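You operate a simulated robot arm through the tools that you are given. There is no shell and no other tool. Be economical: measure what you need, move in short steps, check, and stop when the job is done.

You run a simulated robot arm. Do the job below in one go: nothing can be reset, and whatever is moved stays where it is left.

Task
Lay the grey gauge from the drawer in the peas bin.
Fine: shut the drawer and screw the lid back on.
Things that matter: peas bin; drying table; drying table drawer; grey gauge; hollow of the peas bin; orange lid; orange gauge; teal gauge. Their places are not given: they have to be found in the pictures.

It is judged by the outcome, as a careful person would: the job done as asked, and still so three seconds after it is handed in. It fails if anything else is knocked over, pushed out of place, dropped, spilled or broken. A push-on lid holds only when it is set on centred and level and pressed home; a screw cap is set on level and turned clockwise until tight.

Robot
A 7-joint arm with a two-finger parallel gripper, fixed in place. Base frame: the origin is at the foot of the arm, x ahead of it, y to its left, z up. Lengths are in cm, angles in degrees, forces in N, time in s.
Its first joint turns from -166.0 to 166.0 degrees. Payload 4.4 kg.
The tool frame sits at the grasp point between the pads (the TCP): z along the fingers, y along the line on which they close. The tips reach 2.3 cm beyond it. Largest opening 9.4 cm; finger width 3.8, thickness 1; the body of the gripper, 5.4 by 9.6 cm, starts 3.9 cm behind the TCP.
Orientation is that of the tool frame in the base frame, as a unit quaternion [w, x, y, z]. With the fingers straight down and closing along the base's y, the tool's x points along the base's -x, its y along +y and its z along -z.

Tools
- The arm moves only by the tool apply_moves. Its argument "increments" is a list of rows, each a list of 3 entries, a list of its own where there are three numbers: the turn, a rotation vector about the tool's x, y, z in units of 4 degrees (1.0 is 4 degrees), then the shift along the tool's x, y, z in units of 20 mm (1.0 is 20 mm), then the finger opening in cm, from 0 to 9.4. In form: [[[ax, ay, az], [tx, ty, tz], jaw], ...]. A call has 1 to 8 rows; each row shifts and turns the commanded pose from where the row before left it, along the tool's axes as they then stand. A call with a number of a shift or a turn outside -1 to 1 is refused whole. Each row takes 0.2 s and may step no farther than 5 cm and 8.6 degrees from the row before; otherwise, or with a gripper value out of range, the whole call is refused. A pose out of reach is approached as far as the arm can. The call stops where the force on the tool passes 60 N (or 10 N more than at its start, if that is more) or the arm is blocked; 0.2 s more then pass. The fingers move at their own pace (about 7.2 cm/s each) and stop on an object; they squeeze with about 31 N. The grip force told is the motor's: it shows also when the fingers shut on nothing. Time passes only in rows, and 0.2 s behind the last, so rows that do not move let the fingers close. It gives the time, the measured TCP pose, the force on the tool (base axes), the opening and the grip force at its end, in the units of the frame above (readings bear some noise).
- Cameras (640 x 400 px; columns grow to the right, rows downward): "scene" is fixed at [6.33, 65.49, 124.77]; the picture's right is [-0.58, -0.81, 0.00], its down [-0.26, 0.19, -0.95] and it looks along [0.77, -0.55, -0.32] (base axes); focal length 331 px, centre (320, 200). "wrist" rides on the gripper at [-3.9, 0, -4.4] in the tool frame; the picture's right is [0.00, -1.00, 0.00], its down [0.97, 0.00, -0.24] and it looks along [0.24, 0.00, 0.97] (tool axes); focal length 218 px, centre (320, 200).
- get_image(camera): a new picture of that camera. It takes no simulated time.
- point_at(camera, pixels): for up to 12 pixels [column, row] of the newest picture of that camera ("zoom" is the newest enlarged one), the place [x, y, z] in the base frame of the surface seen there, good to about 0.2 cm, but the place of the scene camera against the robot may be out by one fixed shift of up to 1.8 cm in any direction. It takes no simulated time.
- enlarge(camera, box): a new picture of the part [left, top, right, bottom] of that camera's present view, enlarged. It takes no simulated time.
- finish_job(): hands the job in; it is judged then, once.

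Work in short steps. Measure before you move; look again where a grasp or a placing could have gone wrong, and mend it. You have 80 turns and 54 pictures in all, those below and enlarged ones among them. Open the gripper and draw the arm clear of the work before you hand the job in, unless the task says otherwise; then end with one line.

The tools are called after ">>>" by a JSON object that holds its "op" and its "data". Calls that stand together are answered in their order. apply_moves: Moves the arm, as the interface text tells. Its arguments: {"type":"object","properties":{"increments":{"type":"array","items":{"type":"array"}}},"required":["increments"]} The other tools are called the same way: get_image (camera) takes a picture; point_at (camera, pixels) gives the place of the surface under pixels of a picture; enlarge (camera, box) takes an enlarged picture of a part of a camera's view; finish_job () hands the job in.

At the start:

```text
time: 0.0
tool_pos: [67.18, 7.98, 123.66]
orientation: [0.0, -0.001, 1.0, 0.0]
contact_force: [-1.2, -0.3, 0.1]
width: 9.41
finger_force: 0.1
```

scene: 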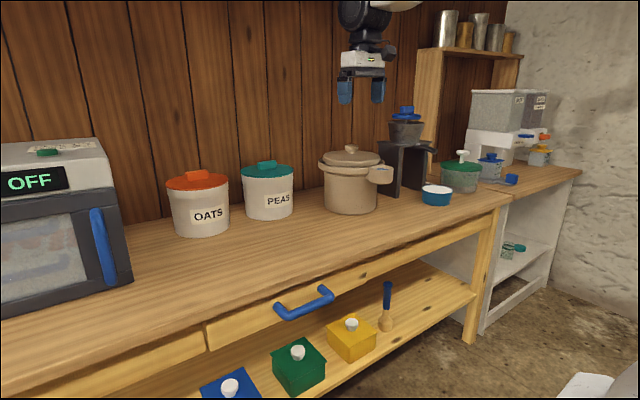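
wrist: 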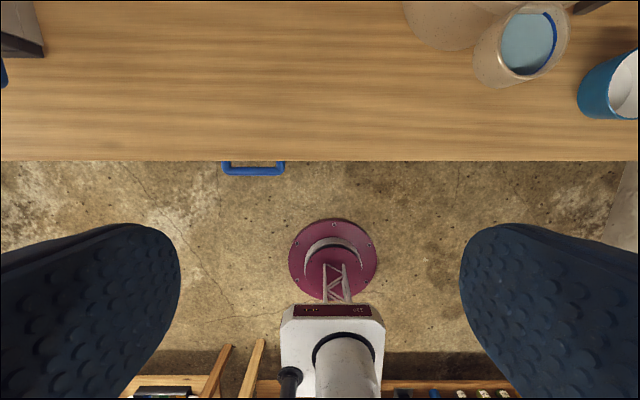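

The scene shows the peas bin with teal lid near (267,190), the drawer handle near (305,302). I measure these places in both cameras.

>>> {"op": "point_at", "data": {"camera": "scene", "pixels": [[267, 164], [244, 172], [292, 172], [267, 175], [268, 215], [278, 303], [330, 291], [305, 305], [207, 333], [495, 215], [200, 175], [350, 205]]}}

>>> {"op": "point_at", "data": {"camera": "wrist", "pixels": [[228, 168], [280, 168], [254, 172], [254, 158], [100, 158], [500, 158], [430, 20]]}}

>>> {"op": "enlarge", "data": {"camera": "scene", "box": [150, 130, 400, 330]}}

```text
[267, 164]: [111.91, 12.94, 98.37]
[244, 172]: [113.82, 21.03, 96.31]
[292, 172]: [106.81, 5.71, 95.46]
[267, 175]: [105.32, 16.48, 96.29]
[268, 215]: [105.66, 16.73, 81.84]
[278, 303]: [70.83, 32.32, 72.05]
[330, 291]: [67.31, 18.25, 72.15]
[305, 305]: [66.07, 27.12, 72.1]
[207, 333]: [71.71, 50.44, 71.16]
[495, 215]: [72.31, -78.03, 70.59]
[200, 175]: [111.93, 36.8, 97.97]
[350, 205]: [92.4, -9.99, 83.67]
```

```text
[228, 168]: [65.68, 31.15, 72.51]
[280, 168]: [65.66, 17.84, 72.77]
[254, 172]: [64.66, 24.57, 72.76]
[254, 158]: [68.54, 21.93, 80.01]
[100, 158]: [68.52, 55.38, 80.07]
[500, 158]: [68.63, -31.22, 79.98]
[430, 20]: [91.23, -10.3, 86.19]
```

```text
2.00 times, centred on (275, 230) of scene
```

zoom: 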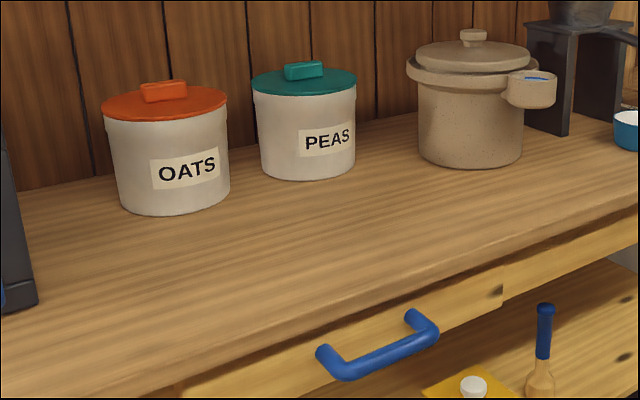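

The labelled PEAS bin has a teal lid at about x 110, while the list mentions an orange lid; I look closer at the right side objects and the lid.

>>> {"op": "enlarge", "data": {"camera": "scene", "box": [400, 80, 600, 270]}}

>>> {"op": "enlarge", "data": {"camera": "scene", "box": [150, 280, 420, 400]}}

```text
2.11 times, centred on (500, 175) of scene
```

zoom: 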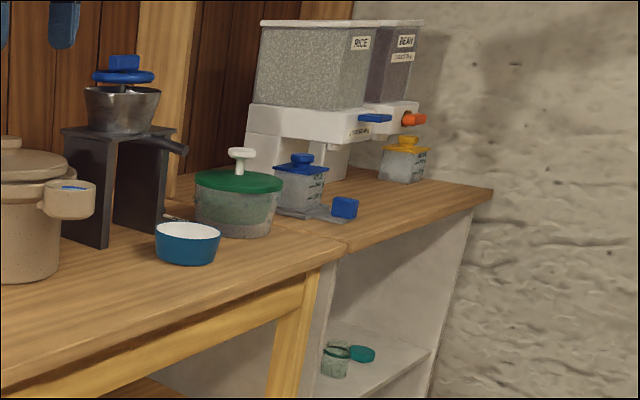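

```text
2.37 times, centred on (285, 340) of scene
```

zoom: 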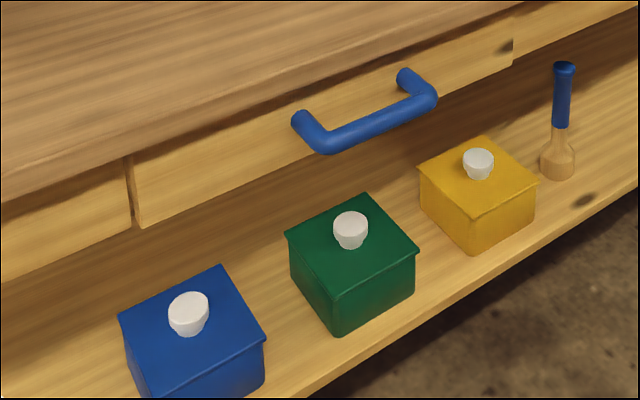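

The wrist picture's bottom edge shows more furniture behind the robot (rows 340-400, columns 130-510). I measure it, since the stated work surface z=67.1 is not the front table's 80.

>>> {"op": "point_at", "data": {"camera": "wrist", "pixels": [[160, 392], [215, 360], [255, 360], [272, 388], [400, 388], [433, 393], [485, 393], [335, 235], [520, 50], [610, 85]]}}

>>> {"op": "enlarge", "data": {"camera": "wrist", "box": [120, 320, 520, 400]}}

```text
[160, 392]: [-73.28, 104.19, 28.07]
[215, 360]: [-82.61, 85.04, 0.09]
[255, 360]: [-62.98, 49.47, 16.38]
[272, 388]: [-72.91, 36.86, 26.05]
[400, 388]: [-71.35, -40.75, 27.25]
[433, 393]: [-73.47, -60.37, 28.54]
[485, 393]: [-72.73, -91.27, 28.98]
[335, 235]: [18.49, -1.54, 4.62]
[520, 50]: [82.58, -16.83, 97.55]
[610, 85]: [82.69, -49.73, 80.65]
```

```text
1.60 times, centred on (320, 360) of wrist
```

zoom: 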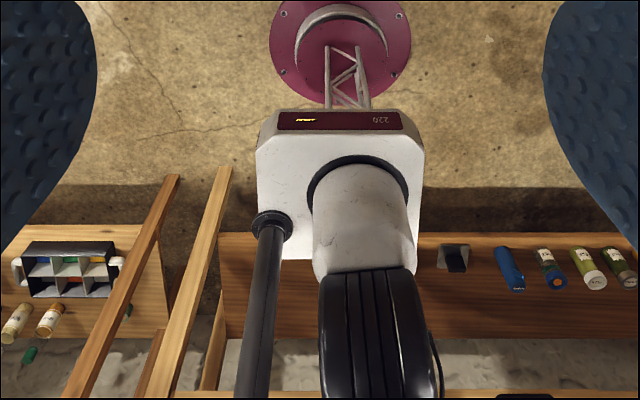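

Shelves behind the robot hold coloured objects. I tilt the wrist camera back (turn about tool y) to see behind the robot.

>>> {"op": "apply_moves", "data": {"increments": [[[0, 1, 0], [0, 0, 0], 9.4], [[0, 1, 0], [0, 0, 0], 9.4], [[0, 1, 0], [0, 0, 0], 9.4], [[0, 1, 0], [0, 0, 0], 9.4], [[0, 1, 0], [0, 0, 0], 9.4], [[0, 1, 0], [0, 0, 0], 9.4], [[0, 1, 0], [0, 0, 0], 9.4], [[0, 1, 0], [0, 0, 0], 9.4]]}}

>>> {"op": "get_image", "data": {"camera": "wrist"}}

```text
time: 1.8
tool_pos: [67.38, 7.96, 123.67]
orientation: [-0.276, 0.0, 0.961, -0.001]
contact_force: [0.1, 0.8, 0.4]
width: 9.4
finger_force: 0.0
```

```text
47 pictures are left
```

wrist: 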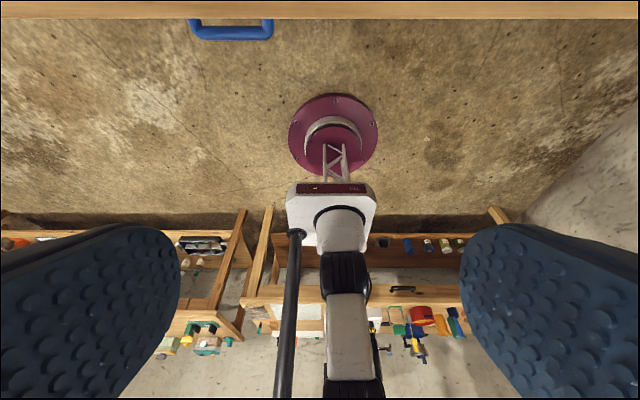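

A second table behind the robot has a dark-handled drawer near (402,290) and colourful things near (420,315). I enlarge and measure.

>>> {"op": "enlarge", "data": {"camera": "wrist", "box": [340, 220, 480, 370]}}

>>> {"op": "enlarge", "data": {"camera": "wrist", "box": [140, 220, 340, 370]}}

>>> {"op": "point_at", "data": {"camera": "wrist", "pixels": [[402, 290], [420, 315], [455, 325], [395, 328], [205, 345], [200, 328], [310, 325], [170, 345], [230, 300], [380, 242], [390, 300]]}}

```text
2.67 times, centred on (410, 295) of wrist
```

zoom: 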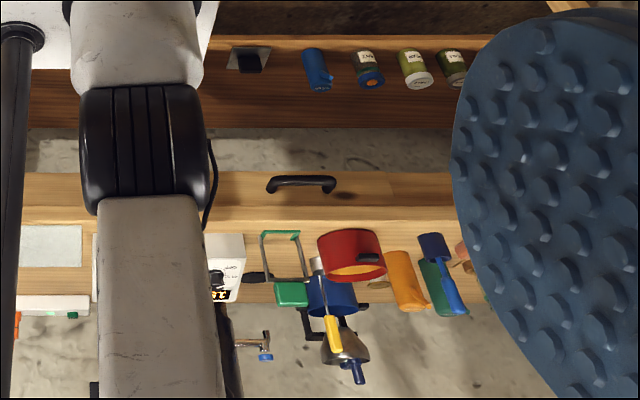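

```text
2.67 times, centred on (240, 295) of wrist
```

zoom: 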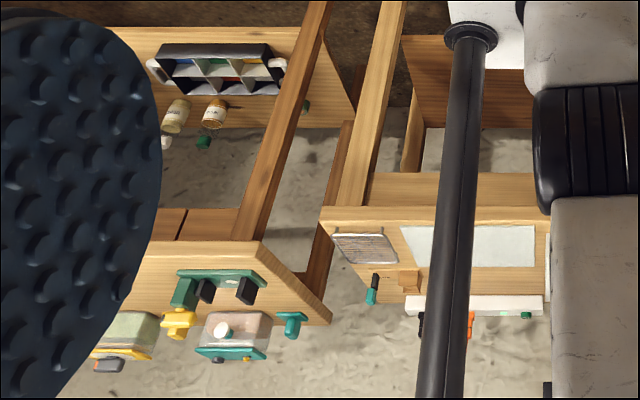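

```text
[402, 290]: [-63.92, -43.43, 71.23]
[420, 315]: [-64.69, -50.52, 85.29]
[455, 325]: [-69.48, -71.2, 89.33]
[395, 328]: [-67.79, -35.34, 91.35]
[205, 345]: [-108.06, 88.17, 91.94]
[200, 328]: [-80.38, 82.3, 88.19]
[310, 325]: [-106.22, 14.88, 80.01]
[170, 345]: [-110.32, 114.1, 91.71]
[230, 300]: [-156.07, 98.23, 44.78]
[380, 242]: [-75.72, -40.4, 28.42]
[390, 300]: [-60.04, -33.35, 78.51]
```

No PEAS label with an orange lid yet; I survey sideways by yawing the tilted camera toward +y.

>>> {"op": "apply_moves", "data": {"increments": [[[-0.625, 0, 1], [0, 0, 0], 9.4], [[-0.625, 0, 1], [0, 0, 0], 9.4], [[-0.625, 0, 1], [0, 0, 0], 9.4], [[-0.625, 0, 1], [0, 0, 0], 9.4], [[-0.625, 0, 1], [0, 0, 0], 9.4], [[-0.625, 0, 1], [0, 0, 0], 9.4], [[-0.625, 0, 1], [0, 0, 0], 9.4], [[-0.625, 0, 1], [0, 0, 0], 9.4]]}}

>>> {"op": "apply_moves", "data": {"increments": [[[-0.625, 0, 1], [0, 0, 0], 9.4], [[-0.625, 0, 1], [0, 0, 0], 9.4], [[-0.625, 0, 1], [0, 0, 0], 9.4], [[-0.625, 0, 1], [0, 0, 0], 9.4], [[-0.625, 0, 1], [0, 0, 0], 9.4], [[-0.625, 0, 1], [0, 0, 0], 9.4], [[-0.625, 0, 1], [0, 0, 0], 9.4], [[-0.625, 0, 1], [0, 0, 0], 9.4]]}}

>>> {"op": "get_image", "data": {"camera": "wrist"}}

```text
time: 3.6
tool_pos: [67.33, 7.86, 123.62]
orientation: [-0.26, 0.312, 0.909, 0.09]
contact_force: [-0.1, 0.0, 0.0]
width: 9.4
finger_force: 0.0
```

```text
time: 5.4
tool_pos: [67.36, 7.97, 123.58]
orientation: [-0.218, 0.589, 0.76, 0.168]
contact_force: [-0.9, 0.0, 0.3]
width: 9.41
finger_force: 0.0
```

```text
44 pictures are left
```

wrist: 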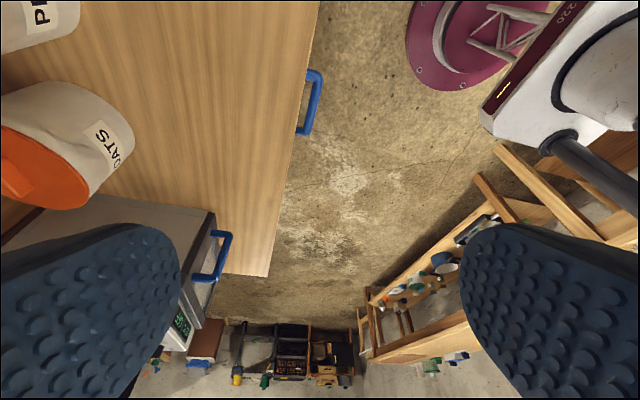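

The dehydrator stands on the front table, so that is the drying table, with the blue-handled drawer and the PEAS bin. I untilt the tool, and measure the knob's ends (about (258,165)-(277,162)) for its direction.

>>> {"op": "apply_moves", "data": {"increments": [[[0, -1, 0], [0, 0, 0], 9.4], [[0, -1, 0], [0, 0, 0], 9.4], [[0, -1, 0], [0, 0, 0], 9.4], [[0, -1, 0], [0, 0, 0], 9.4], [[0, -1, 0], [0, 0, 0], 9.4], [[0, -1, 0], [0, 0, 0], 9.4], [[0, -1, 0], [0, 0, 0], 9.4], [[0, -1, 0], [0, 0, 0], 9.4]]}}

>>> {"op": "enlarge", "data": {"camera": "scene", "box": [230, 150, 310, 200]}}

```text
time: 7.2
tool_pos: [67.3, 7.87, 123.64]
orientation: [0.001, 0.612, 0.791, 0.0]
contact_force: [-0.6, -0.7, -0.2]
width: 9.4
finger_force: 0.1
```

```text
8.00 times, centred on (270, 175) of scene
```

zoom: 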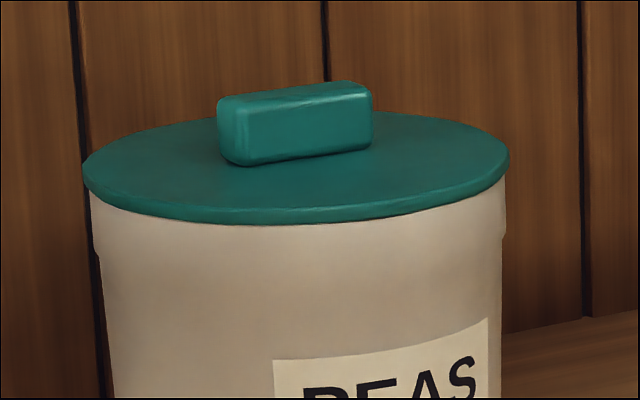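

The knob is a bar from about (235,130) to (355,115) in the zoom. I measure its corners and the lid.

>>> {"op": "point_at", "data": {"camera": "zoom", "pixels": [[250, 157], [362, 142], [255, 112], [360, 98], [230, 97], [330, 84], [222, 145], [90, 165], [500, 150], [270, 215], [360, 113], [300, 98]]}}

```text
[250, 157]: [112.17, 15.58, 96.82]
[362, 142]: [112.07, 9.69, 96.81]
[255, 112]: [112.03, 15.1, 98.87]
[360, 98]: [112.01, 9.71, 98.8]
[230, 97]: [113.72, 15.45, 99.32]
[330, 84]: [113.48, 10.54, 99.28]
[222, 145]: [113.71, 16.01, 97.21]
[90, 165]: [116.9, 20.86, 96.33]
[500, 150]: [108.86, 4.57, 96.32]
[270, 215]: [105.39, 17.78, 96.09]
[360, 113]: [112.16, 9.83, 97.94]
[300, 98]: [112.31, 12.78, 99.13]
```

The knob runs along y (about x 112–114, z 97–99.3 in scene coordinates), so I want the fingers closing along x. I finish turning to that yaw while moving toward the bin, then look with the wrist.

>>> {"op": "apply_moves", "data": {"increments": [[[0, 0, 1], [0, 1, 0], 9.4], [[0, 0, 1], [0, 1, 0], 9.4], [[0, 0, 1], [0, 1, 0], 9.4], [[0, 0, 0.63], [0, 1, 0], 9.4], [[0, 0, 0], [0, 1, 0], 9.4], [[0, 0, 0], [0, 1, 0], 9.4], [[0, 0, 0], [0, 1, 0], 9.4], [[0, 0, 0], [0, 1, 0], 9.4]]}}

>>> {"op": "apply_moves", "data": {"increments": [[[0, 0, 0], [0, 1, 0], 9.4], [[0, 0, 0], [0, 1, 0], 9.4], [[0, 0, 0], [0, 1, 0], 9.4], [[0, 0, 0], [0, 1, 0], 9.4]]}}

>>> {"op": "get_image", "data": {"camera": "wrist"}}

```text
time: 9.0
tool_pos: [83.25, 9.12, 123.73]
orientation: [0.001, 0.707, 0.707, 0.001]
contact_force: [-0.2, 0.2, 0.7]
width: 9.39
finger_force: 0.1
```

```text
time: 10.0
tool_pos: [91.12, 9.05, 123.76]
orientation: [0.0, 0.707, 0.707, 0.0]
contact_force: [-0.6, -0.3, 0.1]
width: 9.39
finger_force: 0.0
```

```text
42 pictures are left
```

wrist: 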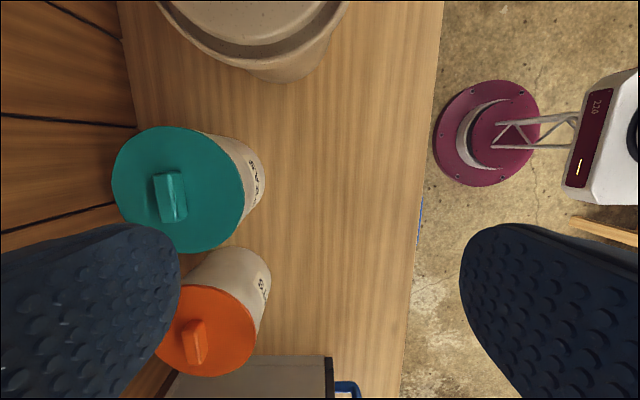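

The teal knob is at (171,197) and the lid rim spans about columns 112–245. I measure it from the wrist.

>>> {"op": "point_at", "data": {"camera": "wrist", "pixels": [[160, 180], [178, 176], [167, 217], [185, 212], [171, 185], [176, 215], [115, 190], [241, 180], [180, 128], [180, 248], [8, 118], [253, 170]]}}

```text
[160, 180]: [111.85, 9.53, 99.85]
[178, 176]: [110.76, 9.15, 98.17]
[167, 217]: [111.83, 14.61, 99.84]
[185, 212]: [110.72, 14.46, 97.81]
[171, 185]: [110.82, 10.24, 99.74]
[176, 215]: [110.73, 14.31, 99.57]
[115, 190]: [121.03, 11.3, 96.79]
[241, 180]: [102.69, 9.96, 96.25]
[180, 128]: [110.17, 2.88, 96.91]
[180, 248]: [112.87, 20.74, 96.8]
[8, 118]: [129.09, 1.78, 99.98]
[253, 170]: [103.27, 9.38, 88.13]
```

Knob centre is about (111.7, 11.9), top 99.85, lid top 96.8. I move above it to test the reach.

>>> {"op": "apply_moves", "data": {"increments": [[[0, 0, 0], [0.2, 1, 0], 6], [[0, 0, 0], [0.2, 1, 0], 6], [[0, 0, 0], [0.2, 1, 0], 6], [[0, 0, 0], [0.2, 1, 0], 6], [[0, 0, 0], [0.2, 1, 0], 6], [[0, 0, 0], [0.2, 1, 0], 6], [[0, 0, 0], [0.23, 1, 0], 6]]}}

>>> {"op": "apply_moves", "data": {"increments": [[[0, 0, 0], [0, 1, 0], 6], [[0, 0, 0], [0, 1, 0], 6], [[0, 0, 0], [0, 1, 0], 6], [[0, 0, 0], [0, 0.29, 0], 6], [[0, 0, 0], [0, 0, 0], 6]]}}

```text
time: 11.6
tool_pos: [105.37, 11.97, 123.64]
orientation: [0.001, 0.707, 0.708, 0.0]
contact_force: [-0.3, 0.2, 0.2]
width: 6.0
finger_force: 0.1
```

```text
time: 12.8
tool_pos: [111.86, 11.88, 123.84]
orientation: [0.0, 0.707, 0.707, 0.0]
contact_force: [-0.1, -0.3, -0.5]
width: 6.0
finger_force: 0.0
```

The arm reaches. I go down to about z=107.8 and look.

>>> {"op": "apply_moves", "data": {"increments": [[[0, 0, 0], [0, 0, 1], 6], [[0, 0, 0], [0, 0, 1], 6], [[0, 0, 0], [0, 0, 1], 6], [[0, 0, 0], [0, 0, 1], 6], [[0, 0, 0], [0, 0, 1], 6], [[0, 0, 0], [0, 0, 1], 6], [[0, 0, 0], [0, 0, 1], 6], [[0, 0, 0], [0, 0, 1], 6]]}}

>>> {"op": "get_image", "data": {"camera": "wrist"}}

```text
time: 14.6
tool_pos: [111.76, 11.99, 107.5]
orientation: [-0.001, 0.707, 0.707, 0.0]
contact_force: [1.3, 1.0, -0.1]
width: 5.99
finger_force: 0.0
```

```text
41 pictures are left
```

wrist: 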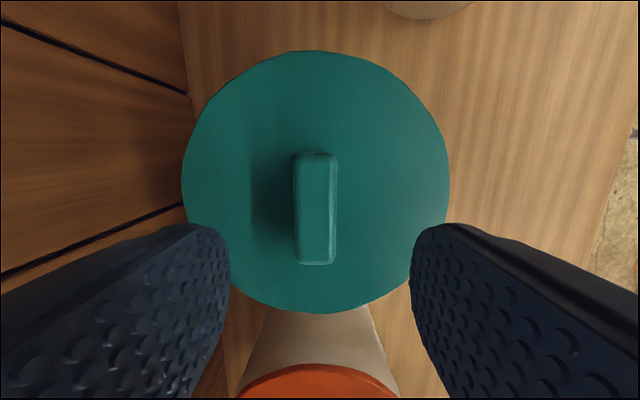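

The knob is at columns 294–337, rows 152–265. I measure its edges.

>>> {"op": "point_at", "data": {"camera": "wrist", "pixels": [[300, 200], [333, 200], [318, 158], [318, 260], [185, 185], [447, 185], [315, 53], [315, 311]]}}

```text
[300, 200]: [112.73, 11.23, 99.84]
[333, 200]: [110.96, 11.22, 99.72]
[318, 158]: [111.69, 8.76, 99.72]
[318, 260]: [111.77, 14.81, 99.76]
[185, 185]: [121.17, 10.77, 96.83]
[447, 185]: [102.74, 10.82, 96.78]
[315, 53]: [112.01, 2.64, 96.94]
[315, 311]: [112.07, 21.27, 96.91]
```

Knob centre is (111.85, 11.85); I descend to z≈99.6 and close.

>>> {"op": "apply_moves", "data": {"increments": [[[0, 0, 0], [0, 0, 1], 6], [[0, 0, 0], [0, 0, 1], 6], [[0, 0, 0], [0, 0, 1], 6], [[0, 0, 0], [0, 0, 1], 6], [[0, 0, 0], [0, 0, 0], 6]]}}

```text
time: 15.8
tool_pos: [111.54, 12.11, 99.32]
orientation: [0.0, 0.707, 0.707, 0.0]
contact_force: [0.0, 0.5, 0.9]
width: 5.99
finger_force: 0.1
```

Tips are just above the lid; I raise 2 mm and close on the knob.

>>> {"op": "apply_moves", "data": {"increments": [[[0, 0, 0], [0, 0, -0.1], 6], [[0, 0, 0], [0, 0, 0], 1], [[0, 0, 0], [0, 0, 0], 1], [[0, 0, 0], [0, 0, 0], 1], [[0, 0, 0], [0, 0, 0], 1]]}}

```text
time: 17.0
tool_pos: [111.83, 12.04, 99.82]
orientation: [0.001, 0.707, 0.707, -0.001]
contact_force: [45.7, 3.4, -2.6]
width: 3.04
finger_force: 22.6
```

Width stops at 3.0 with 45 N sideways in +x, so one finger presses first. I shift 2 mm toward +x and read again.

>>> {"op": "apply_moves", "data": {"increments": [[[0, 0, 0], [0, 0.1, 0], 1], [[0, 0, 0], [0, 0, 0], 1]]}}

>>> {"op": "get_image", "data": {"camera": "wrist"}}

```text
time: 17.6
tool_pos: [112.04, 12.06, 99.91]
orientation: [-0.001, 0.707, 0.707, 0.001]
contact_force: [37.5, 2.9, -2.9]
width: 2.65
finger_force: 18.9
```

```text
40 pictures are left
```

wrist: 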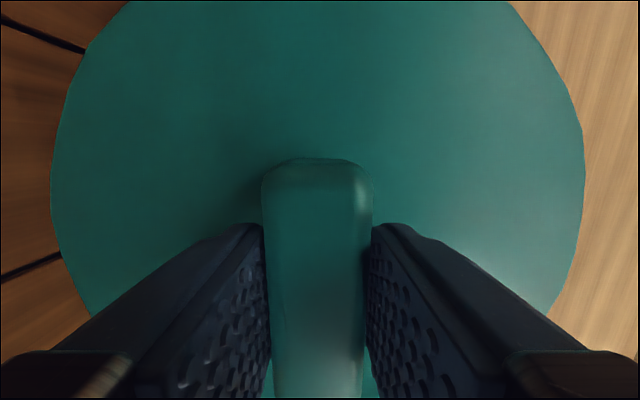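

Force falls as I shift; I continue 4 mm more in +x to centre the grip.

>>> {"op": "apply_moves", "data": {"increments": [[[0, 0, 0], [0, 0.1, 0], 1], [[0, 0, 0], [0, 0.08, 0], 1], [[0, 0, 0], [0, 0, 0], 1]]}}

```text
time: 18.4
tool_pos: [112.02, 12.04, 99.73]
orientation: [-0.002, 0.706, 0.708, -0.002]
contact_force: [-25.8, -2.2, 4.2]
width: 2.54
finger_force: 31.2
stopped in row 3: the force on the tool passed its limit (the readings are from after the stop); the commanded pose is now the measured one
```

Now gripped at 2.54 with both fingers. I turn counterclockwise (tool −z) 16 degrees to test.

>>> {"op": "apply_moves", "data": {"increments": [[[0, 0, 0], [0, 0, 0], 1], [[0, 0, -1], [0, 0, 0], 1], [[0, 0, -1], [0, 0, 0], 1], [[0, 0, -1], [0, 0, 0], 1], [[0, 0, -1], [0, 0, 0], 1], [[0, 0, 0], [0, 0, 0], 1]]}}

>>> {"op": "get_image", "data": {"camera": "wrist"}}

```text
time: 19.8
tool_pos: [111.86, 12.08, 99.76]
orientation: [-0.001, 0.601, 0.799, -0.001]
contact_force: [-36.6, 4.0, 8.0]
width: 2.54
finger_force: 30.9
```

```text
39 pictures are left
```

wrist: 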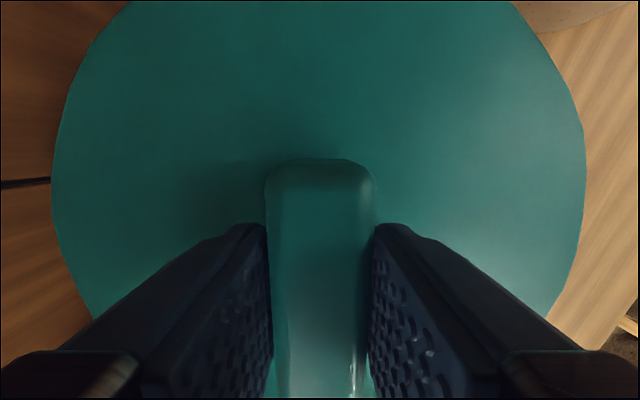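

The knob turns with the gripper. I ease 1.5 mm back in x and keep turning.

>>> {"op": "apply_moves", "data": {"increments": [[[0, 0, -1], [0, -0.06, 0], 1], [[0, 0, -1], [0, 0, 0], 1], [[0, 0, -1], [0, 0, 0], 1], [[0, 0, -1], [0, 0, 0], 1], [[0, 0, -1], [0, 0, 0], 1], [[0, 0, -1], [0, 0, 0], 1], [[0, 0, -1], [0, 0, 0], 1], [[0, 0, 0], [0, 0, 0], 1]]}}

```text
time: 21.6
tool_pos: [111.87, 12.06, 99.87]
orientation: [-0.001, 0.39, 0.921, -0.001]
contact_force: [2.4, 6.1, 19.8]
width: 2.54
finger_force: 30.9
```

Upward force rises to 20 N, so the thread is lifting the lid. I keep turning with a slight rise.

>>> {"op": "apply_moves", "data": {"increments": [[[0, 0, -1], [0, 0, -0.04], 1], [[0, 0, -1], [0, 0, -0.03], 1], [[0, 0, -1], [0, 0, -0.03], 1], [[0, 0, -1], [0, 0, -0.03], 1], [[0, 0, -1], [0, 0, -0.03], 1], [[0, 0, -1], [0, 0, -0.03], 1], [[0, 0, -1], [0, 0, -0.03], 1], [[0, 0, 0], [0, 0, 0], 1]]}}

```text
time: 23.4
tool_pos: [111.99, 12.03, 99.91]
orientation: [-0.004, 0.156, 0.988, 0.0]
contact_force: [40.8, 21.2, -21.1]
width: 2.57
finger_force: 30.8
```

Now I pull slightly too much (−21 N) with lateral load; I correct a millimetre or so along the force and turn on without more rise.

>>> {"op": "apply_moves", "data": {"increments": [[[0, 0, 0], [-0.05, 0.04, 0.04], 1], [[0, 0, -1], [0, 0, 0], 1], [[0, 0, -1], [0, 0, 0], 1], [[0, 0, -1], [0, 0, 0], 1], [[0, 0, -1], [0, 0, 0], 1], [[0, 0, 0], [0, 0, 0], 1]]}}

>>> {"op": "get_image", "data": {"camera": "wrist"}}

>>> {"op": "enlarge", "data": {"camera": "scene", "box": [220, 130, 320, 230]}}

```text
time: 24.8
tool_pos: [112.0, 12.02, 99.95]
orientation: [-0.003, 0.016, 1.0, 0.0]
contact_force: [-30.9, 5.6, -23.0]
width: 2.56
finger_force: 31.0
```

```text
38 pictures are left
```

wrist: 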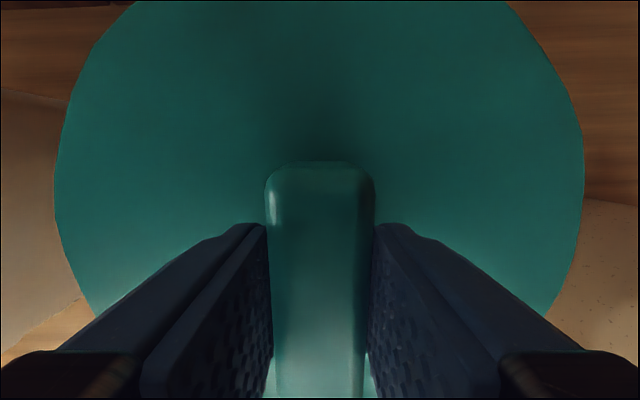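

```text
4.00 times, centred on (270, 180) of scene
```

zoom: 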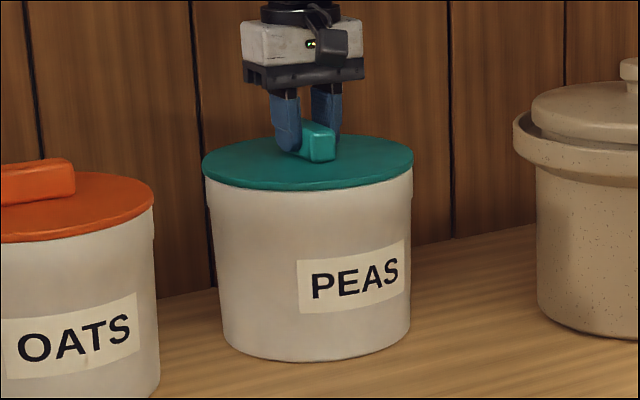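

The lid has turned ~90° relative to the bin, which stays put. I continue, easing −x slightly.

>>> {"op": "apply_moves", "data": {"increments": [[[0, 0, 0], [0.04, 0, 0.03], 1], [[0, 0, -1], [0, 0, 0], 1], [[0, 0, -1], [0, 0, 0], 1], [[0, 0, -1], [0, 0, 0], 1], [[0, 0, -1], [0, 0, 0], 1], [[0, 0, -1], [0, 0, 0], 1], [[0, 0, -1], [0, 0, 0], 1], [[0, 0, 0], [0, 0, 0], 1]]}}

```text
time: 26.6
tool_pos: [112.05, 12.11, 100.11]
orientation: [-0.003, -0.192, 0.981, 0.0]
contact_force: [16.7, 5.7, -14.2]
width: 2.56
finger_force: 30.9
```

z creeps up to 100.1 with less pull; I continue turning with a small rise.

>>> {"op": "apply_moves", "data": {"increments": [[[0, 0, -1], [0, 0, -0.01], 1], [[0, 0, -1], [0, 0, -0.01], 1], [[0, 0, -1], [0, 0, -0.01], 1], [[0, 0, -1], [0, 0, -0.01], 1], [[0, 0, -1], [0, 0, -0.01], 1], [[0, 0, -1], [0, 0, -0.01], 1], [[0, 0, -1], [0, 0, -0.01], 1], [[0, 0, 0], [0, 0, 0], 1]]}}

```text
time: 28.4
tool_pos: [112.07, 12.12, 100.07]
orientation: [-0.002, -0.423, 0.906, 0.001]
contact_force: [23.4, -7.0, -24.2]
width: 2.56
finger_force: 31.4
```

About 140° turned, still holding. I keep turning.

>>> {"op": "apply_moves", "data": {"increments": [[[0, 0, -1], [0, 0, 0], 1], [[0, 0, -1], [0, 0, 0], 1], [[0, 0, -1], [0, 0, 0], 1], [[0, 0, -1], [0, 0, 0], 1], [[0, 0, -1], [0, 0, 0], 1], [[0, 0, -1], [0, 0, 0], 1], [[0, 0, -1], [0, 0, 0], 1], [[0, 0, 0], [0, 0, 0], 1]]}}

```text
time: 30.2
tool_pos: [112.08, 12.02, 100.07]
orientation: [-0.002, -0.631, 0.776, 0.001]
contact_force: [-25.5, -7.9, -14.5]
width: 2.55
finger_force: 31.5
```

168° so far; force is dropping again as the lid rises. I keep turning.

>>> {"op": "apply_moves", "data": {"increments": [[[0, 0, -1], [0, 0, 0], 1], [[0, 0, -1], [0, 0, 0], 1], [[0, 0, -1], [0, 0, 0], 1], [[0, 0, -1], [0, 0, 0], 1], [[0, 0, -1], [0, 0, 0], 1], [[0, 0, -1], [0, 0, 0], 1], [[0, 0, -1], [0, 0, 0], 1], [[0, 0, 0], [0, 0, 0], 1]]}}

```text
time: 32.0
tool_pos: [112.0, 12.02, 100.13]
orientation: [0.002, 0.799, -0.602, -0.003]
contact_force: [0.6, 0.4, -0.5]
width: 2.55
finger_force: 31.0
```

Forces vanish at ~196°: the lid seems free. I lift gently by 2 cm.

>>> {"op": "apply_moves", "data": {"increments": [[[0, 0, 0], [0, 0, -0.25], 1], [[0, 0, 0], [0, 0, -0.25], 1], [[0, 0, 0], [0, 0, -0.5], 1], [[0, 0, 0], [0, 0, 0], 1]]}}

>>> {"op": "enlarge", "data": {"camera": "scene", "box": [220, 130, 320, 230]}}

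```text
time: 33.0
tool_pos: [112.03, 11.86, 102.14]
orientation: [0.002, 0.799, -0.601, -0.003]
contact_force: [-0.5, -0.3, -1.5]
width: 2.56
finger_force: 31.3
```

```text
4.00 times, centred on (270, 180) of scene
```

zoom: 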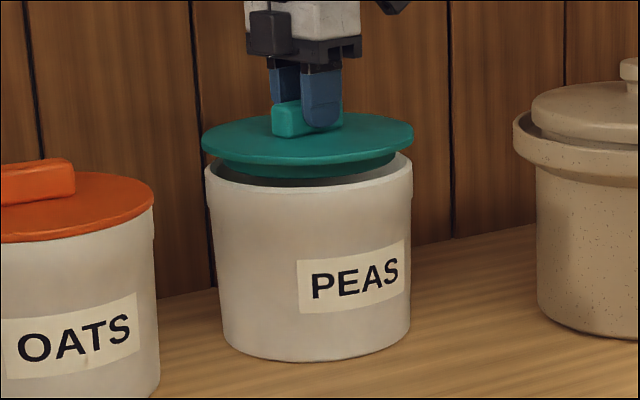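

The lid is off, showing a plug beneath. I raise it 6 cm and carry it toward the free spot near (84, 5).

>>> {"op": "apply_moves", "data": {"increments": [[[0, 0, 0], [0, 0, -1], 1], [[0, 0, 0], [0, 0, -1], 1], [[0, 0, 0], [0, 0, -1], 1], [[0, 0, 0], [0, 1, 0], 1], [[0, 0, 0], [0, 1, 0], 1], [[0, 0, 0], [0, 1, 0], 1], [[0, 0, 0], [0, 1, 0], 1], [[0, 0, 0], [0, 1, 0], 1]]}}

>>> {"op": "apply_moves", "data": {"increments": [[[0, 0, 0], [-0.06, 1, 0], 1], [[0, 0, 0], [-0.06, 1, 0], 1], [[0, 0, 0], [-0.06, 1, 0], 1], [[0, 0, 0], [-0.06, 1, 0], 1], [[0, 0, 0], [-0.06, 1, 0], 1], [[0, 0, 0], [-0.06, 1, 0], 1], [[0, 0, 0], [-0.06, 1, 0], 1], [[0, 0, 0], [-0.06, 1, 0], 1]]}}

>>> {"op": "get_image", "data": {"camera": "scene"}}

```text
time: 34.8
tool_pos: [102.22, 9.43, 108.14]
orientation: [0.001, 0.799, -0.601, -0.003]
contact_force: [0.2, 0.3, -0.4]
width: 2.54
finger_force: 31.0
```

```text
time: 36.6
tool_pos: [86.85, 5.95, 108.04]
orientation: [0.002, 0.799, -0.601, -0.002]
contact_force: [0.4, -0.5, -1.4]
width: 2.54
finger_force: 30.5
```

```text
35 pictures are left
```

scene: 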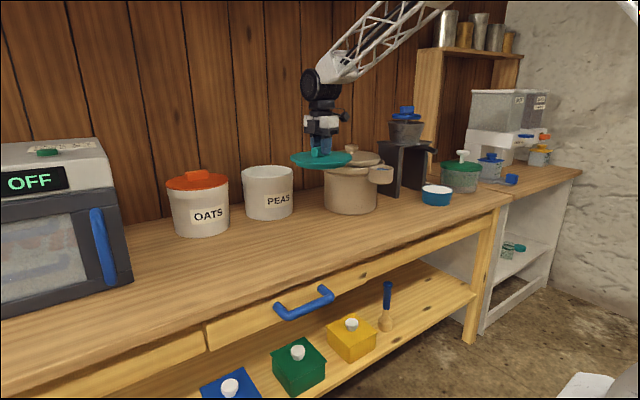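

The lid at (86.8, 6) is clear of bin and pot. I lower to ~z 90, then slowly until contact.

>>> {"op": "apply_moves", "data": {"increments": [[[0, 0, 0], [0, 0, 1], 1], [[0, 0, 0], [0, 0, 1], 1], [[0, 0, 0], [0, 0, 1], 1], [[0, 0, 0], [0, 0, 1], 1], [[0, 0, 0], [0, 0, 1], 1], [[0, 0, 0], [0, 0, 1], 1], [[0, 0, 0], [0, 0, 1], 1], [[0, 0, 0], [0, 0, 1], 1]]}}

>>> {"op": "apply_moves", "data": {"increments": [[[0, 0, 0], [0, 0, 1], 1], [[0, 0, 0], [0, 0, 0.5], 1], [[0, 0, 0], [0, 0, 0.3], 1], [[0, 0, 0], [0, 0, 0.2], 1], [[0, 0, 0], [0, 0, 0], 1]]}}

>>> {"op": "enlarge", "data": {"camera": "scene", "box": [260, 150, 400, 250]}}

```text
time: 38.4
tool_pos: [86.45, 5.82, 92.3]
orientation: [0.0, 0.798, -0.602, -0.001]
contact_force: [-0.4, 0.0, -0.8]
width: 2.55
finger_force: 31.0
```

```text
time: 39.6
tool_pos: [86.55, 5.82, 88.25]
orientation: [0.002, 0.798, -0.602, -0.002]
contact_force: [0.5, -0.8, -1.5]
width: 2.54
finger_force: 31.0
```

```text
4.00 times, centred on (330, 200) of scene
```

zoom: 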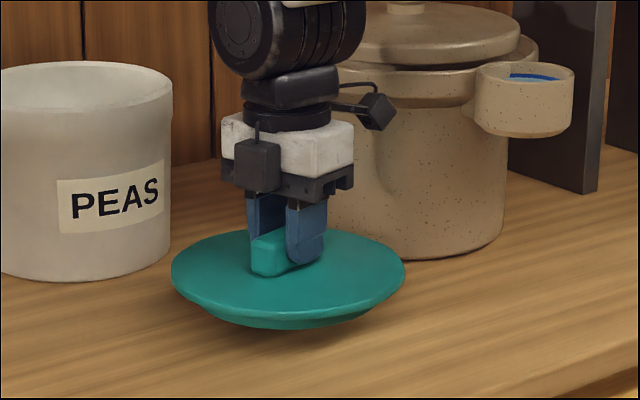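

Still about 2–3 cm above the table. I lower in small steps until contact.

>>> {"op": "apply_moves", "data": {"increments": [[[0, 0, 0], [0, 0, 0.4], 1], [[0, 0, 0], [0, 0, 0.4], 1], [[0, 0, 0], [0, 0, 0.2], 1], [[0, 0, 0], [0, 0, 0.15], 1], [[0, 0, 0], [0, 0, 0], 1]]}}

```text
time: 40.8
tool_pos: [86.62, 5.82, 85.92]
orientation: [0.002, 0.799, -0.602, -0.002]
contact_force: [-0.7, -0.3, 0.1]
width: 2.54
finger_force: 30.8
```

Not yet touching; I go on in 1 mm-scale steps.

>>> {"op": "apply_moves", "data": {"increments": [[[0, 0, 0], [0, 0, 0.08], 1], [[0, 0, 0], [0, 0, 0.08], 1], [[0, 0, 0], [0, 0, 0.08], 1], [[0, 0, 0], [0, 0, 0], 1]]}}

>>> {"op": "enlarge", "data": {"camera": "scene", "box": [280, 180, 380, 240]}}

```text
time: 41.8
tool_pos: [86.68, 5.71, 85.55]
orientation: [0.002, 0.798, -0.602, -0.002]
contact_force: [-0.4, -0.9, -1.5]
width: 2.55
finger_force: 31.0
```

```text
6.40 times, centred on (330, 210) of scene
```

zoom: 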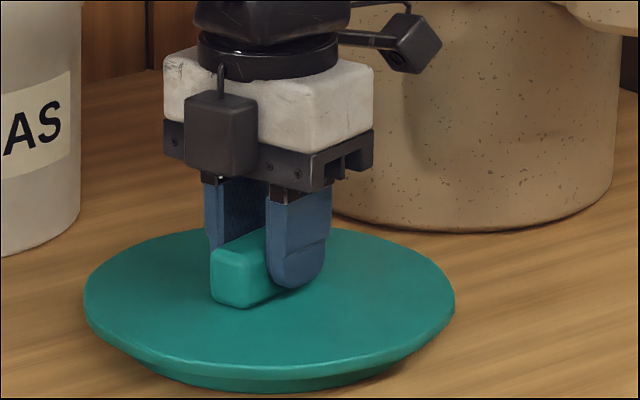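

Close to the table now; a few more millimetres.

>>> {"op": "apply_moves", "data": {"increments": [[[0, 0, 0], [0, 0, 0.08], 1], [[0, 0, 0], [0, 0, 0.08], 1], [[0, 0, 0], [0, 0, 0.08], 1], [[0, 0, 0], [0, 0, 0.08], 1], [[0, 0, 0], [0, 0, 0], 1]]}}

```text
time: 43.0
tool_pos: [86.68, 5.71, 85.19]
orientation: [0.001, 0.799, -0.601, 0.0]
contact_force: [7.0, 2.0, 39.5]
width: 2.56
finger_force: 31.4
```

Contact at z≈85.15. I ease off 1.5 mm, open, and rise.

>>> {"op": "apply_moves", "data": {"increments": [[[0, 0, 0], [0, 0, -0.08], 1], [[0, 0, 0], [0, 0, 0], 6], [[0, 0, 0], [0, 0, 0], 6], [[0, 0, 0], [0, 0, -0.5], 6], [[0, 0, 0], [0, 0, -1], 6], [[0, 0, 0], [0, 0, -1], 6], [[0, 0, 0], [0, 0, -1], 6], [[0, 0, 0], [0, 0, -1], 6]]}}

>>> {"op": "get_image", "data": {"camera": "wrist"}}

```text
time: 44.8
tool_pos: [86.83, 5.75, 93.98]
orientation: [0.001, 0.798, -0.602, -0.002]
contact_force: [0.0, 0.2, 0.3]
width: 6.03
finger_force: 0.0
```

```text
32 pictures are left
```

wrist: 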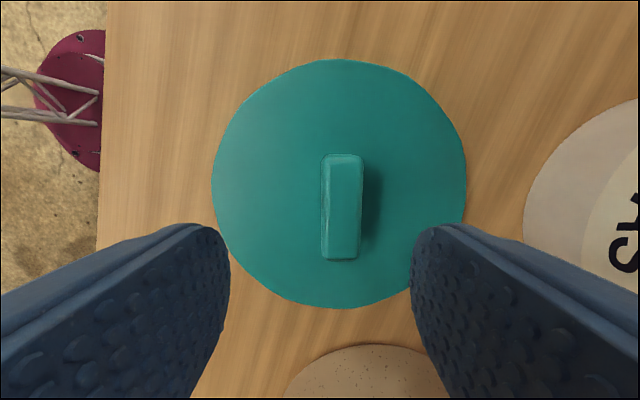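

The lid rests on the table. I measure the knob's new place (columns 322–364, rows 155–260) and its rim.

>>> {"op": "point_at", "data": {"camera": "wrist", "pixels": [[328, 205], [359, 205], [342, 160], [342, 256], [214, 185], [464, 185], [340, 62], [340, 306]]}}

>>> {"op": "enlarge", "data": {"camera": "scene", "box": [280, 170, 400, 250]}}

```text
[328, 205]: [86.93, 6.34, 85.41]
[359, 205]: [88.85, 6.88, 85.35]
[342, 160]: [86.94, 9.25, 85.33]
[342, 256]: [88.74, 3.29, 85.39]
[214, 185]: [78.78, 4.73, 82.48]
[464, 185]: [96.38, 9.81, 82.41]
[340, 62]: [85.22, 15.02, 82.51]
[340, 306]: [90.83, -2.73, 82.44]
```

```text
5.00 times, centred on (340, 210) of scene
```

zoom: 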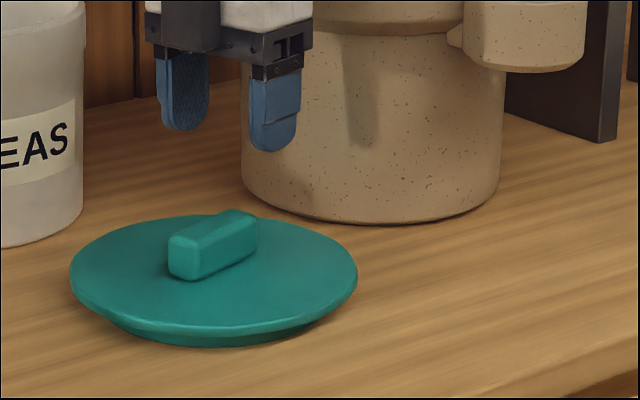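

The lid sits flat, centred at (87.9, 6.3), still well on the table. Next the drawer: I rise, align the yaw (tool x to −y), and back off toward (54, 24.5).

>>> {"op": "apply_moves", "data": {"increments": [[[0, 0, 1], [0, 0, -1], 5], [[0, 0, 1], [0, 0, -1], 5], [[0, 0, 1], [0, 0, -1], 5], [[0, 0, 1], [0, 0, -1], 5], [[0, 0, 0], [0, 1, 0], 5], [[0, 0, 0], [0, 1, 0], 5], [[0, 0, 0], [0, 1, 0], 5], [[0, 0, 0], [0, 1, 0], 5]]}}

>>> {"op": "apply_moves", "data": {"increments": [[[0, 0, 0], [-1, 1, 0], 5], [[0, 0, 0], [-1, 1, 0], 5], [[0, 0, 0], [-1, 1, 0], 5], [[0, 0, 0], [-1, 1, 0], 5], [[0, 0, 0], [-1, 1, 0], 5], [[0, 0, 0], [-1, 1, 0], 5], [[0, 0, 0], [-1, 1, 0], 5], [[0, 0, 0], [-1, 1, 0], 5]]}}

>>> {"op": "apply_moves", "data": {"increments": [[[0, 0, 0], [-1, 1, 0], 5], [[0, 0, 0], [-0.35, 1, 0], 5], [[0, 0, 0], [0, 1, 0], 5], [[0, 0, 0], [0, 1, 0], 5]]}}

```text
time: 46.6
tool_pos: [78.7, 5.68, 102.14]
orientation: [-0.002, -0.707, 0.707, 0.001]
contact_force: [-0.1, 0.2, 0.1]
width: 5.01
finger_force: 0.0
```

```text
time: 48.4
tool_pos: [62.68, 21.81, 102.06]
orientation: [0.001, 0.708, -0.707, -0.002]
contact_force: [0.3, 0.0, -0.2]
width: 5.0
finger_force: 0.1
```

```text
time: 49.4
tool_pos: [54.8, 24.38, 102.03]
orientation: [0.001, 0.707, -0.707, -0.002]
contact_force: [0.4, -0.6, -0.1]
width: 5.0
finger_force: 0.0
```

Over (54.8, 24.4, 102). I pitch the tool forward 64°.

>>> {"op": "apply_moves", "data": {"increments": [[[1, 0, 0], [0, 0, 0], 5], [[1, 0, 0], [0, 0, 0], 5], [[1, 0, 0], [0, 0, 0], 5], [[1, 0, 0], [0, 0, 0], 5], [[1, 0, 0], [0, 0, 0], 5], [[1, 0, 0], [0, 0, 0], 5], [[1, 0, 0], [0, 0, 0], 5], [[1, 0, 0], [0, 0, 0], 5]]}}

>>> {"op": "apply_moves", "data": {"increments": [[[1, 0, 0], [0, 0, 0], 5], [[1, 0, 0], [0, 0, 0], 5], [[1, 0, 0], [0, 0, 0], 5], [[1, 0, 0], [0, 0, 0], 5], [[1, 0, 0], [0, 0, 0], 5], [[1, 0, 0], [0, 0, 0], 5], [[1, 0, 0], [0, 0, 0], 5], [[1, 0, 0], [0, 0, 0], 5]]}}

```text
time: 51.2
tool_pos: [54.83, 24.4, 102.06]
orientation: [-0.194, 0.68, -0.68, 0.193]
contact_force: [-0.6, 0.0, -0.2]
width: 5.01
finger_force: 0.1
```

```text
time: 53.0
tool_pos: [54.7, 24.54, 102.15]
orientation: [0.373, -0.6, 0.601, -0.373]
contact_force: [-0.2, -0.1, 0.5]
width: 5.0
finger_force: 0.1
```

Pitched. I go straight down to about z 72.8 at x 54.7, in front of the handle.

>>> {"op": "apply_moves", "data": {"increments": [[[0, 0, 0], [0, 0.899, 0.438], 5], [[0, 0, 0], [0, 0.899, 0.438], 5], [[0, 0, 0], [0, 0.899, 0.438], 5], [[0, 0, 0], [0, 0.899, 0.438], 5], [[0, 0, 0], [0, 0.899, 0.438], 5], [[0, 0, 0], [0, 0.899, 0.438], 5], [[0, 0, 0], [0, 0.899, 0.438], 5]]}}

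>>> {"op": "apply_moves", "data": {"increments": [[[0, 0, 0], [0, 0.899, 0.438], 5], [[0, 0, 0], [0, 0.899, 0.438], 5], [[0, 0, 0], [0, 0.899, 0.438], 5], [[0, 0, 0], [0, 0.899, 0.438], 5], [[0, 0, 0], [0, 0.899, 0.438], 5], [[0, 0, 0], [0, 0.899, 0.438], 5], [[0, 0, 0], [0, 0.899, 0.438], 5]]}}

>>> {"op": "get_image", "data": {"camera": "wrist"}}

```text
time: 54.6
tool_pos: [54.5, 24.44, 88.23]
orientation: [0.373, -0.601, 0.601, -0.373]
contact_force: [-0.1, 0.8, 0.3]
width: 5.03
finger_force: 0.1
```

```text
time: 56.2
tool_pos: [54.61, 24.38, 74.15]
orientation: [0.373, -0.601, 0.601, -0.373]
contact_force: [0.4, 1.1, 0.4]
width: 4.98
finger_force: 0.0
```

```text
30 pictures are left
```

wrist: 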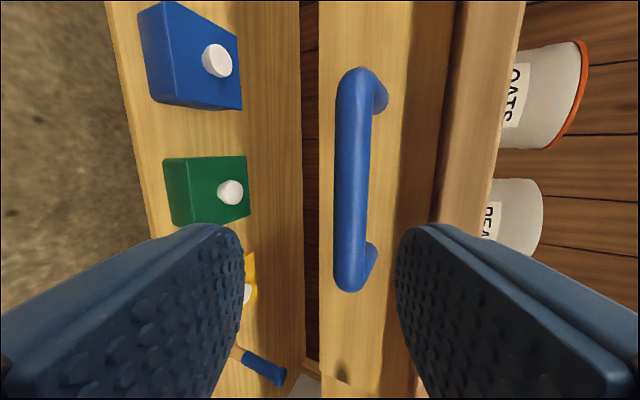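

The handle bar is at columns 336–372, rows 68–292. I measure it and the drawer front.

>>> {"op": "point_at", "data": {"camera": "wrist", "pixels": [[354, 180], [340, 180], [366, 180], [354, 80], [352, 280], [400, 180], [328, 180], [340, 375], [450, 180], [382, 95]]}}

```text
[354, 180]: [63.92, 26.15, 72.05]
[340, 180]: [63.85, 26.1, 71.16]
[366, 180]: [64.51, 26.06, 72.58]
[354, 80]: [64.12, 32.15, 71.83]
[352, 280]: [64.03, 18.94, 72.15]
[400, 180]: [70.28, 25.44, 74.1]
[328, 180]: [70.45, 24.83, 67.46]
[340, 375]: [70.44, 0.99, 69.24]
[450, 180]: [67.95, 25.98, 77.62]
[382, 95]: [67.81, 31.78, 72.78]
```

Bar centre is about (64.7, 25.5, 71.9), drawer face x=70.4. I advance onto the bar and close.

>>> {"op": "apply_moves", "data": {"increments": [[[0, 0, 0], [-0.05, -0.3, 0.847], 5], [[0, 0, 0], [-0.05, -0.3, 0.847], 5], [[0, 0, 0], [-0.05, -0.3, 0.847], 5], [[0, 0, 0], [-0.05, -0.3, 0.847], 5], [[0, 0, 0], [-0.05, -0.03, 0.847], 5], [[0, 0, 0], [-0.05, 0, 0.847], 5], [[0, 0, 0], [0, 0, 0], 5]]}}

>>> {"op": "get_image", "data": {"camera": "wrist"}}

```text
time: 57.8
tool_pos: [64.82, 24.99, 71.81]
orientation: [0.374, -0.599, 0.601, -0.374]
contact_force: [0.4, 0.1, 0.8]
width: 5.0
finger_force: 0.1
```

```text
29 pictures are left
```

wrist: 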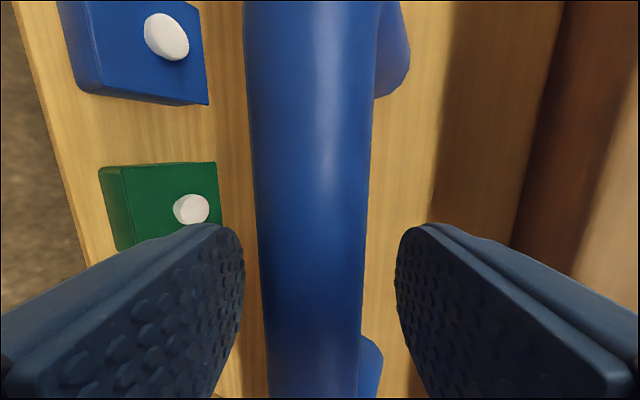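

The bar lies between the fingers. I close on it.

>>> {"op": "apply_moves", "data": {"increments": [[[0, 0, 0], [0, 0, 0], 0.5], [[0, 0, 0], [0, 0, 0], 0.5], [[0, 0, 0], [0, 0, 0], 0.5], [[0, 0, 0], [0, 0, 0], 0.5]]}}

```text
time: 58.8
tool_pos: [64.65, 25.13, 71.69]
orientation: [-0.373, 0.602, -0.6, 0.372]
contact_force: [-1.6, 6.7, -21.3]
width: 2.37
finger_force: 45.6
```

Gripped. I pull straight back (−x) 5 cm.

>>> {"op": "apply_moves", "data": {"increments": [[[0, 0, 0], [0, 0.22, -0.4], 0.5], [[0, 0, 0], [0, 0.22, -0.45], 0.5], [[0, 0, 0], [0, 0.22, -0.45], 0.5], [[0, 0, 0], [0, 0.22, -0.45], 0.5], [[0, 0, 0], [0, 0.22, -0.45], 0.5], [[0, 0, 0], [0, 0, 0], 0.5]]}}

```text
time: 60.2
tool_pos: [59.9, 25.12, 71.64]
orientation: [-0.373, 0.601, -0.601, 0.373]
contact_force: [-0.7, 22.0, -30.1]
width: 2.38
finger_force: 45.1
```

Drawer follows. I relax the side loads slightly and pull 13 cm more.

>>> {"op": "apply_moves", "data": {"increments": [[[0, 0, 0], [-0.05, 0.28, -0.43], 0.5], [[0, 0, 0], [0, 0.44, -0.9], 0.5], [[0, 0, 0], [0, 0.44, -0.9], 0.5], [[0, 0, 0], [0, 0.44, -0.9], 0.5], [[0, 0, 0], [0, 0.44, -0.9], 0.5], [[0, 0, 0], [0, 0.44, -0.9], 0.5], [[0, 0, 0], [0, 0.44, -0.9], 0.5], [[0, 0, 0], [0, 0, 0], 0.5]]}}

>>> {"op": "get_image", "data": {"camera": "scene"}}

```text
time: 62.0
tool_pos: [46.68, 25.18, 71.74]
orientation: [-0.372, 0.603, -0.6, 0.372]
contact_force: [-1.3, -23.8, -43.3]
width: 2.36
finger_force: 44.9
```

```text
28 pictures are left
```

scene: 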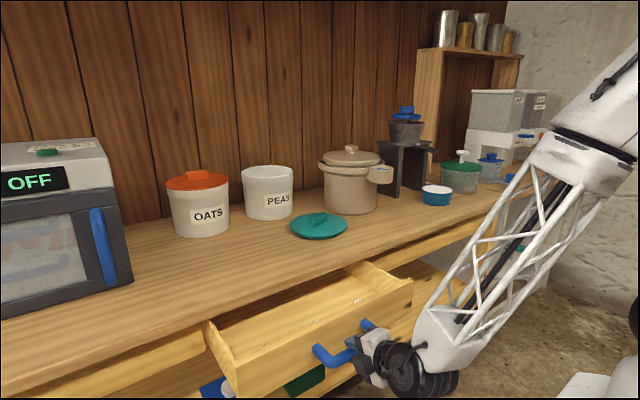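

Drawer is open ~18 cm. I enlarge its interior.

>>> {"op": "enlarge", "data": {"camera": "scene", "box": [200, 250, 420, 390]}}

```text
2.86 times, centred on (310, 320) of scene
```

zoom: 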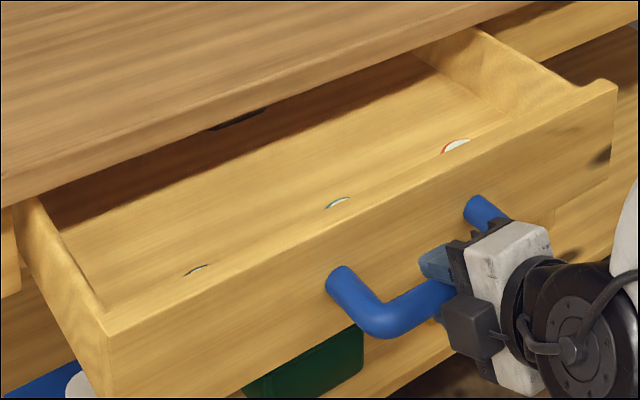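

Three round gauges lie just behind the front: (195,270), (338,203), (455,147) in the zoom. I relax the load, open, and back off −x.

>>> {"op": "apply_moves", "data": {"increments": [[[0, 0, 0], [0.04, 0.06, 0.03], 0.5], [[0, 0, 0], [0, 0, 0], 5], [[0, 0, 0], [0, 0, 0], 5], [[0, 0, 0], [0, 0, -1], 5], [[0, 0, 0], [0, 0, -1], 5], [[0, 0, 0], [0, 0, -1], 5]]}}

```text
time: 63.4
tool_pos: [41.59, 25.15, 74.23]
orientation: [-0.373, 0.601, -0.601, 0.373]
contact_force: [0.3, -0.6, 0.6]
width: 5.0
finger_force: 0.2
```

Clear of the bar. I rise 16 cm and then level the tool back to pointing down.

>>> {"op": "apply_moves", "data": {"increments": [[[0, 0, 0], [0, -0.899, -0.438], 5], [[0, 0, 0], [0, -0.899, -0.438], 5], [[0, 0, 0], [0, -0.899, -0.438], 5], [[0, 0, 0], [0, -0.899, -0.438], 5], [[0, 0, 0], [0, -0.899, -0.438], 5], [[0, 0, 0], [0, -0.899, -0.438], 5], [[0, 0, 0], [0, -0.899, -0.438], 5], [[0, 0, 0], [0, -0.899, -0.438], 5]]}}

>>> {"op": "apply_moves", "data": {"increments": [[[-1, 0, 0], [0, 0, 0], 5], [[-1, 0, 0], [0, 0, 0], 5], [[-1, 0, 0], [0, 0, 0], 5], [[-1, 0, 0], [0, 0, 0], 5], [[-1, 0, 0], [0, 0, 0], 5], [[-1, 0, 0], [0, 0, 0], 5], [[-1, 0, 0], [0, 0, 0], 5], [[-1, 0, 0], [0, 0, 0], 5]]}}

>>> {"op": "apply_moves", "data": {"increments": [[[-1, 0, 0], [0, 0, 0], 5], [[-1, 0, 0], [0, 0, 0], 5], [[-1, 0, 0], [0, 0, 0], 5], [[-1, 0, 0], [0, 0, 0], 5], [[-1, 0, 0], [0, 0, 0], 5], [[-1, 0, 0], [0, 0, 0], 5], [[-1, 0, 0], [0, 0, 0], 5], [[-1, 0, 0], [0, 0, 0], 5]]}}

>>> {"op": "apply_moves", "data": {"increments": [[[0, 0, 0], [0, -1, 0], 5], [[0, 0, 0], [0, -1, 0], 5], [[0, 0, 0], [0, -1, 0], 5], [[0, 0, 0], [0, -1, 0], 5], [[0, 0, 0], [0, -1, 0], 5], [[0, 0, 0], [0, -1, 0], 5], [[0, 0, 0], [0, -1, 0], 5], [[0, 0, 0], [0, -1, 0], 5]]}}

>>> {"op": "get_image", "data": {"camera": "wrist"}}

```text
time: 65.2
tool_pos: [41.64, 25.12, 90.23]
orientation: [-0.373, 0.601, -0.6, 0.374]
contact_force: [0.1, 0.2, -0.4]
width: 4.99
finger_force: 0.1
```

```text
time: 67.0
tool_pos: [41.63, 25.16, 90.3]
orientation: [-0.193, 0.681, -0.68, 0.192]
contact_force: [0.0, -0.1, 0.0]
width: 4.99
finger_force: 0.0
```

```text
time: 68.8
tool_pos: [41.65, 25.11, 90.31]
orientation: [0.003, 0.708, -0.706, -0.001]
contact_force: [-0.2, -0.4, -0.2]
width: 5.01
finger_force: 0.1
```

```text
time: 70.6
tool_pos: [57.4, 25.14, 90.23]
orientation: [0.001, 0.707, -0.707, -0.002]
contact_force: [-0.3, -0.2, -0.5]
width: 5.01
finger_force: 0.0
```

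```text
26 pictures are left
```

wrist: 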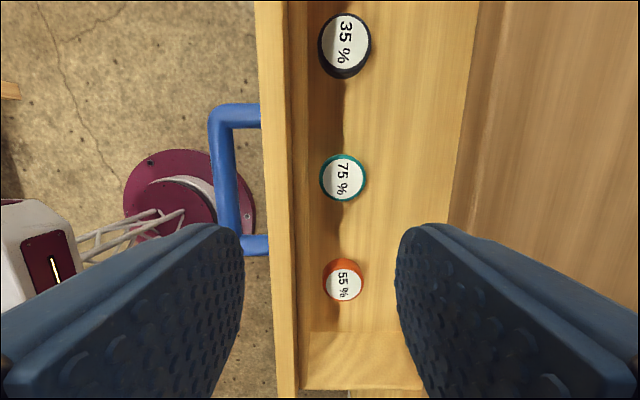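

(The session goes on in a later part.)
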